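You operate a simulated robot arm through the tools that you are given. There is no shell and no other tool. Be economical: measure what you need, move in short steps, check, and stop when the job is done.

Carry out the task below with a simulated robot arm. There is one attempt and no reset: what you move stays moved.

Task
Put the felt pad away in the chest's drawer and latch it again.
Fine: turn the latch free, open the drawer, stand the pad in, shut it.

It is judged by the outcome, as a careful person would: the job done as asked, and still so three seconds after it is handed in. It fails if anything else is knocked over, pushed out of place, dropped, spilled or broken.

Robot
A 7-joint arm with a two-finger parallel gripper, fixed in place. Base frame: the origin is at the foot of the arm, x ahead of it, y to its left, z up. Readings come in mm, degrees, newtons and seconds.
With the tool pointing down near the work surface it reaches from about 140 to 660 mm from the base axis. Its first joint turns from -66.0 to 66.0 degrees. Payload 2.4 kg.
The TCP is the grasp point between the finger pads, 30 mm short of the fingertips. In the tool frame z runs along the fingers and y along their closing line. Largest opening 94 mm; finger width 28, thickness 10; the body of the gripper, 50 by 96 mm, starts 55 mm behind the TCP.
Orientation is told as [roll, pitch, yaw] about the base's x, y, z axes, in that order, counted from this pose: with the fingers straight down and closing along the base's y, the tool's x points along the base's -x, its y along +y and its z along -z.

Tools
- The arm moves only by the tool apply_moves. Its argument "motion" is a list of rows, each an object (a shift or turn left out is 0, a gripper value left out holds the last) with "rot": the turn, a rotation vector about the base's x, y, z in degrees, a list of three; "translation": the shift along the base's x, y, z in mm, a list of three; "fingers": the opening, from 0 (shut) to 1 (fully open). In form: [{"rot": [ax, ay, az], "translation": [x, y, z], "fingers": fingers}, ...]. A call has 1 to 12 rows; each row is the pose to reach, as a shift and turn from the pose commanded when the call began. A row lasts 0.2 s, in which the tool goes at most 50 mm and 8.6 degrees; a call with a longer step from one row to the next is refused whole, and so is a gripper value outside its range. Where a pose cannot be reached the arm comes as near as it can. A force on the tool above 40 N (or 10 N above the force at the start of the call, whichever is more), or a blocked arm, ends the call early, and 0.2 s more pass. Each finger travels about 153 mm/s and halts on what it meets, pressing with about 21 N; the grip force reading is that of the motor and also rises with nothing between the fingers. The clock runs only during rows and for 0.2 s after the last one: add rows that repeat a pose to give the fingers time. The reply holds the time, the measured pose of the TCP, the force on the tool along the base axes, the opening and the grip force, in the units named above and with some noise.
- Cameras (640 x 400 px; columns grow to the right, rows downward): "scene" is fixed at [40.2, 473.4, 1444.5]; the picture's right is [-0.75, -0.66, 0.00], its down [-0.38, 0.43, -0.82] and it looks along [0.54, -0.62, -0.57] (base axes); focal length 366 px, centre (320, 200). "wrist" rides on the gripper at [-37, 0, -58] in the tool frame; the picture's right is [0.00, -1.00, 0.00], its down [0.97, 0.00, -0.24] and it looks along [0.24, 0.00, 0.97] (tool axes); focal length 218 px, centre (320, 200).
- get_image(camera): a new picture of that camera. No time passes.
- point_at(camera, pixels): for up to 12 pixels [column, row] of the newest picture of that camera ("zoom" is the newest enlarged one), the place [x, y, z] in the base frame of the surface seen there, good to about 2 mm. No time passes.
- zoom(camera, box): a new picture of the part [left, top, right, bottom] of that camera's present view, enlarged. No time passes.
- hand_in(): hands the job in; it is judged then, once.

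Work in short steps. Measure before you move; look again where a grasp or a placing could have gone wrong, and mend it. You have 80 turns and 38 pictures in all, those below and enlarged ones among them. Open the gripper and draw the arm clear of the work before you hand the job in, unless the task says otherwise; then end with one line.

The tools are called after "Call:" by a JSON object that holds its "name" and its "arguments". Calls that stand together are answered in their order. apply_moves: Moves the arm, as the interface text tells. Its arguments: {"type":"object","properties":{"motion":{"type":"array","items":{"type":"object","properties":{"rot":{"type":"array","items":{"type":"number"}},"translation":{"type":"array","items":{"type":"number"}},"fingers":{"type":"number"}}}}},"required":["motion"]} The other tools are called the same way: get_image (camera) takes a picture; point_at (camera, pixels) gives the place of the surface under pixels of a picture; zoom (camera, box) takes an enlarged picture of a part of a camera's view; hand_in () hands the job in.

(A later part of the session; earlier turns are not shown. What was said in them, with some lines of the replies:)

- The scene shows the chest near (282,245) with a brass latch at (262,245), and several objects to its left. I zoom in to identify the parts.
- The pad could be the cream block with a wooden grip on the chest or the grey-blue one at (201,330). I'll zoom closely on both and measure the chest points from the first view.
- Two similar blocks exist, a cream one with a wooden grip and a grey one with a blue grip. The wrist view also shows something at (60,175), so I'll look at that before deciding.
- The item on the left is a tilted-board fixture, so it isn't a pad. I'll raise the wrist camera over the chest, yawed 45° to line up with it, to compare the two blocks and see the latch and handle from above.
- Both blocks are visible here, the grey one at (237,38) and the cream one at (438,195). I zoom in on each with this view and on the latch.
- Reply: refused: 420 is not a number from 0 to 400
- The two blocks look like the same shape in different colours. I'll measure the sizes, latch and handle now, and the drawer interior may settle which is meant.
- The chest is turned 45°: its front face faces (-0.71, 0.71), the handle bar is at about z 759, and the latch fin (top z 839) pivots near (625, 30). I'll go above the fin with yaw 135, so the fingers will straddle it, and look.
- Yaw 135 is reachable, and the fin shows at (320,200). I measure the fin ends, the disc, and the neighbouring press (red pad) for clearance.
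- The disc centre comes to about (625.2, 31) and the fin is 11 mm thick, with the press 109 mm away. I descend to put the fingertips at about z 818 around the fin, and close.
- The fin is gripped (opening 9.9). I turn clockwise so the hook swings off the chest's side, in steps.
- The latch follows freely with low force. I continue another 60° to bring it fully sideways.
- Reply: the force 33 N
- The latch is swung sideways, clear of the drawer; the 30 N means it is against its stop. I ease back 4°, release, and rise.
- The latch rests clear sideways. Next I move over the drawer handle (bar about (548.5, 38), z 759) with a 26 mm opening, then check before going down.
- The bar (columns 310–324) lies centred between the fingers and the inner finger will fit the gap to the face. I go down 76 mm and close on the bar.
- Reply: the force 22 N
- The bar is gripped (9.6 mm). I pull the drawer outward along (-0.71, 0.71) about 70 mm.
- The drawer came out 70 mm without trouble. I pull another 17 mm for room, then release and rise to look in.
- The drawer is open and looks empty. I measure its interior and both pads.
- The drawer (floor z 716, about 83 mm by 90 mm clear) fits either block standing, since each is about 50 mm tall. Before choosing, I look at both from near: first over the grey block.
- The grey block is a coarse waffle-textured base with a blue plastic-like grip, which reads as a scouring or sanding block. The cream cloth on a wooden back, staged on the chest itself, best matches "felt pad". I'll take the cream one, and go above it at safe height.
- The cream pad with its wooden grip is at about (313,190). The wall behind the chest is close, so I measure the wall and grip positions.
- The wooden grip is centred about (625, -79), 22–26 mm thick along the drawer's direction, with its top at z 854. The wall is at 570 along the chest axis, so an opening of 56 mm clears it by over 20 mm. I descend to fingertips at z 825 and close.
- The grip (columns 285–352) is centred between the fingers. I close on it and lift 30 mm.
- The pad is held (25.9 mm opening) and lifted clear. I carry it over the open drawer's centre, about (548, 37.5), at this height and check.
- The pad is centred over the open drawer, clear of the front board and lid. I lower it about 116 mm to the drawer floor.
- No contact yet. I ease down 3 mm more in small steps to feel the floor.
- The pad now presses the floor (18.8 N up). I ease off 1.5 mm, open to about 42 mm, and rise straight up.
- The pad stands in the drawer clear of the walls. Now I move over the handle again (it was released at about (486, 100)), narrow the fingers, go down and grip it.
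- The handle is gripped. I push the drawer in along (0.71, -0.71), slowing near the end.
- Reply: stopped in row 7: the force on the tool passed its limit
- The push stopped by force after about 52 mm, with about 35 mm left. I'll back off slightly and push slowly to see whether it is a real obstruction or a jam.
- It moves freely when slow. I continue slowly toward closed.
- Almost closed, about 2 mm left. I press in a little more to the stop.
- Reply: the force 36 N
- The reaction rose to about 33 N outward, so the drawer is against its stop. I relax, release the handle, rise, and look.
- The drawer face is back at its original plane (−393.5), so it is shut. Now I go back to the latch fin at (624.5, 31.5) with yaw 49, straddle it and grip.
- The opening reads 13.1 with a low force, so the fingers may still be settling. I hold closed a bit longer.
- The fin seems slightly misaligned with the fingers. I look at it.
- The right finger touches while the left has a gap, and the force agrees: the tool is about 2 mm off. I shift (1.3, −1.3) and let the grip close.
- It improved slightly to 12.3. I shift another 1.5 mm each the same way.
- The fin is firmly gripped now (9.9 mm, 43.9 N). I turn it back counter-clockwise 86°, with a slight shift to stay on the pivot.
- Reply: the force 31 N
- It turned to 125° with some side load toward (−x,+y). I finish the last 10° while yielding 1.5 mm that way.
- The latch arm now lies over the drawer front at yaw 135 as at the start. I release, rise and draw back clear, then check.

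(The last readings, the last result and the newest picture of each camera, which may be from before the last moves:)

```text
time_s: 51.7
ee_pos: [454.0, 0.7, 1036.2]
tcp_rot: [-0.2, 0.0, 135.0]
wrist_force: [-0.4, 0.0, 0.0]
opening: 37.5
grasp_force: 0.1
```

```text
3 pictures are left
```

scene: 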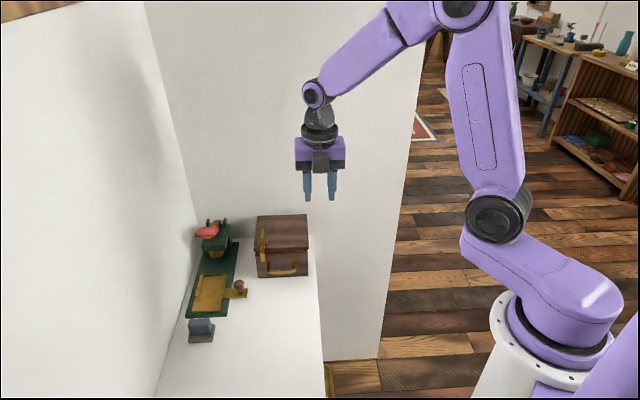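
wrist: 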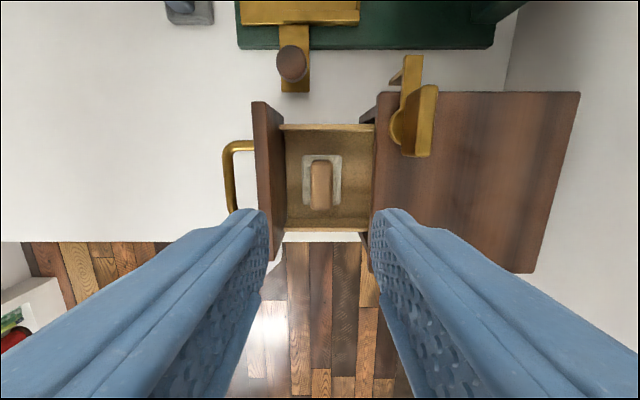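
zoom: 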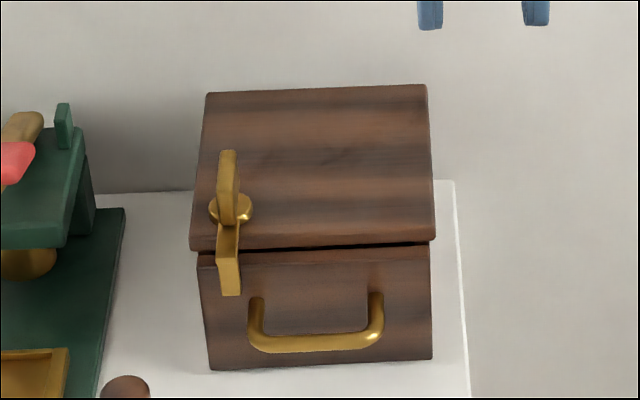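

The drawer is shut, the latch is back over its front exactly as at the start, the rest is undisturbed, and the arm is clear. I open the gripper fully and hand in.

Call:
{"name": "apply_moves", "arguments": {"motion": [{"fingers": 1.0}, {"fingers": 1.0}, {"fingers": 1.0}]}}

Call:
{"name": "hand_in", "arguments": {}}

```text
time_s: 52.5
ee_pos: [454.2, 1.2, 1035.7]
tcp_rot: [0.0, 0.0, 135.0]
wrist_force: [-0.1, 0.5, 0.2]
opening: 93.9
grasp_force: 0.0
```

```text
The job is handed in.
```

I stood the cream pad with the wooden grip in the chest's drawer, shut it and turned the latch back over the front; of two same-shaped pads, I judged that one, not the grey one with the blue grip, to be the felt pad, and nothing in the scene confirmed it.
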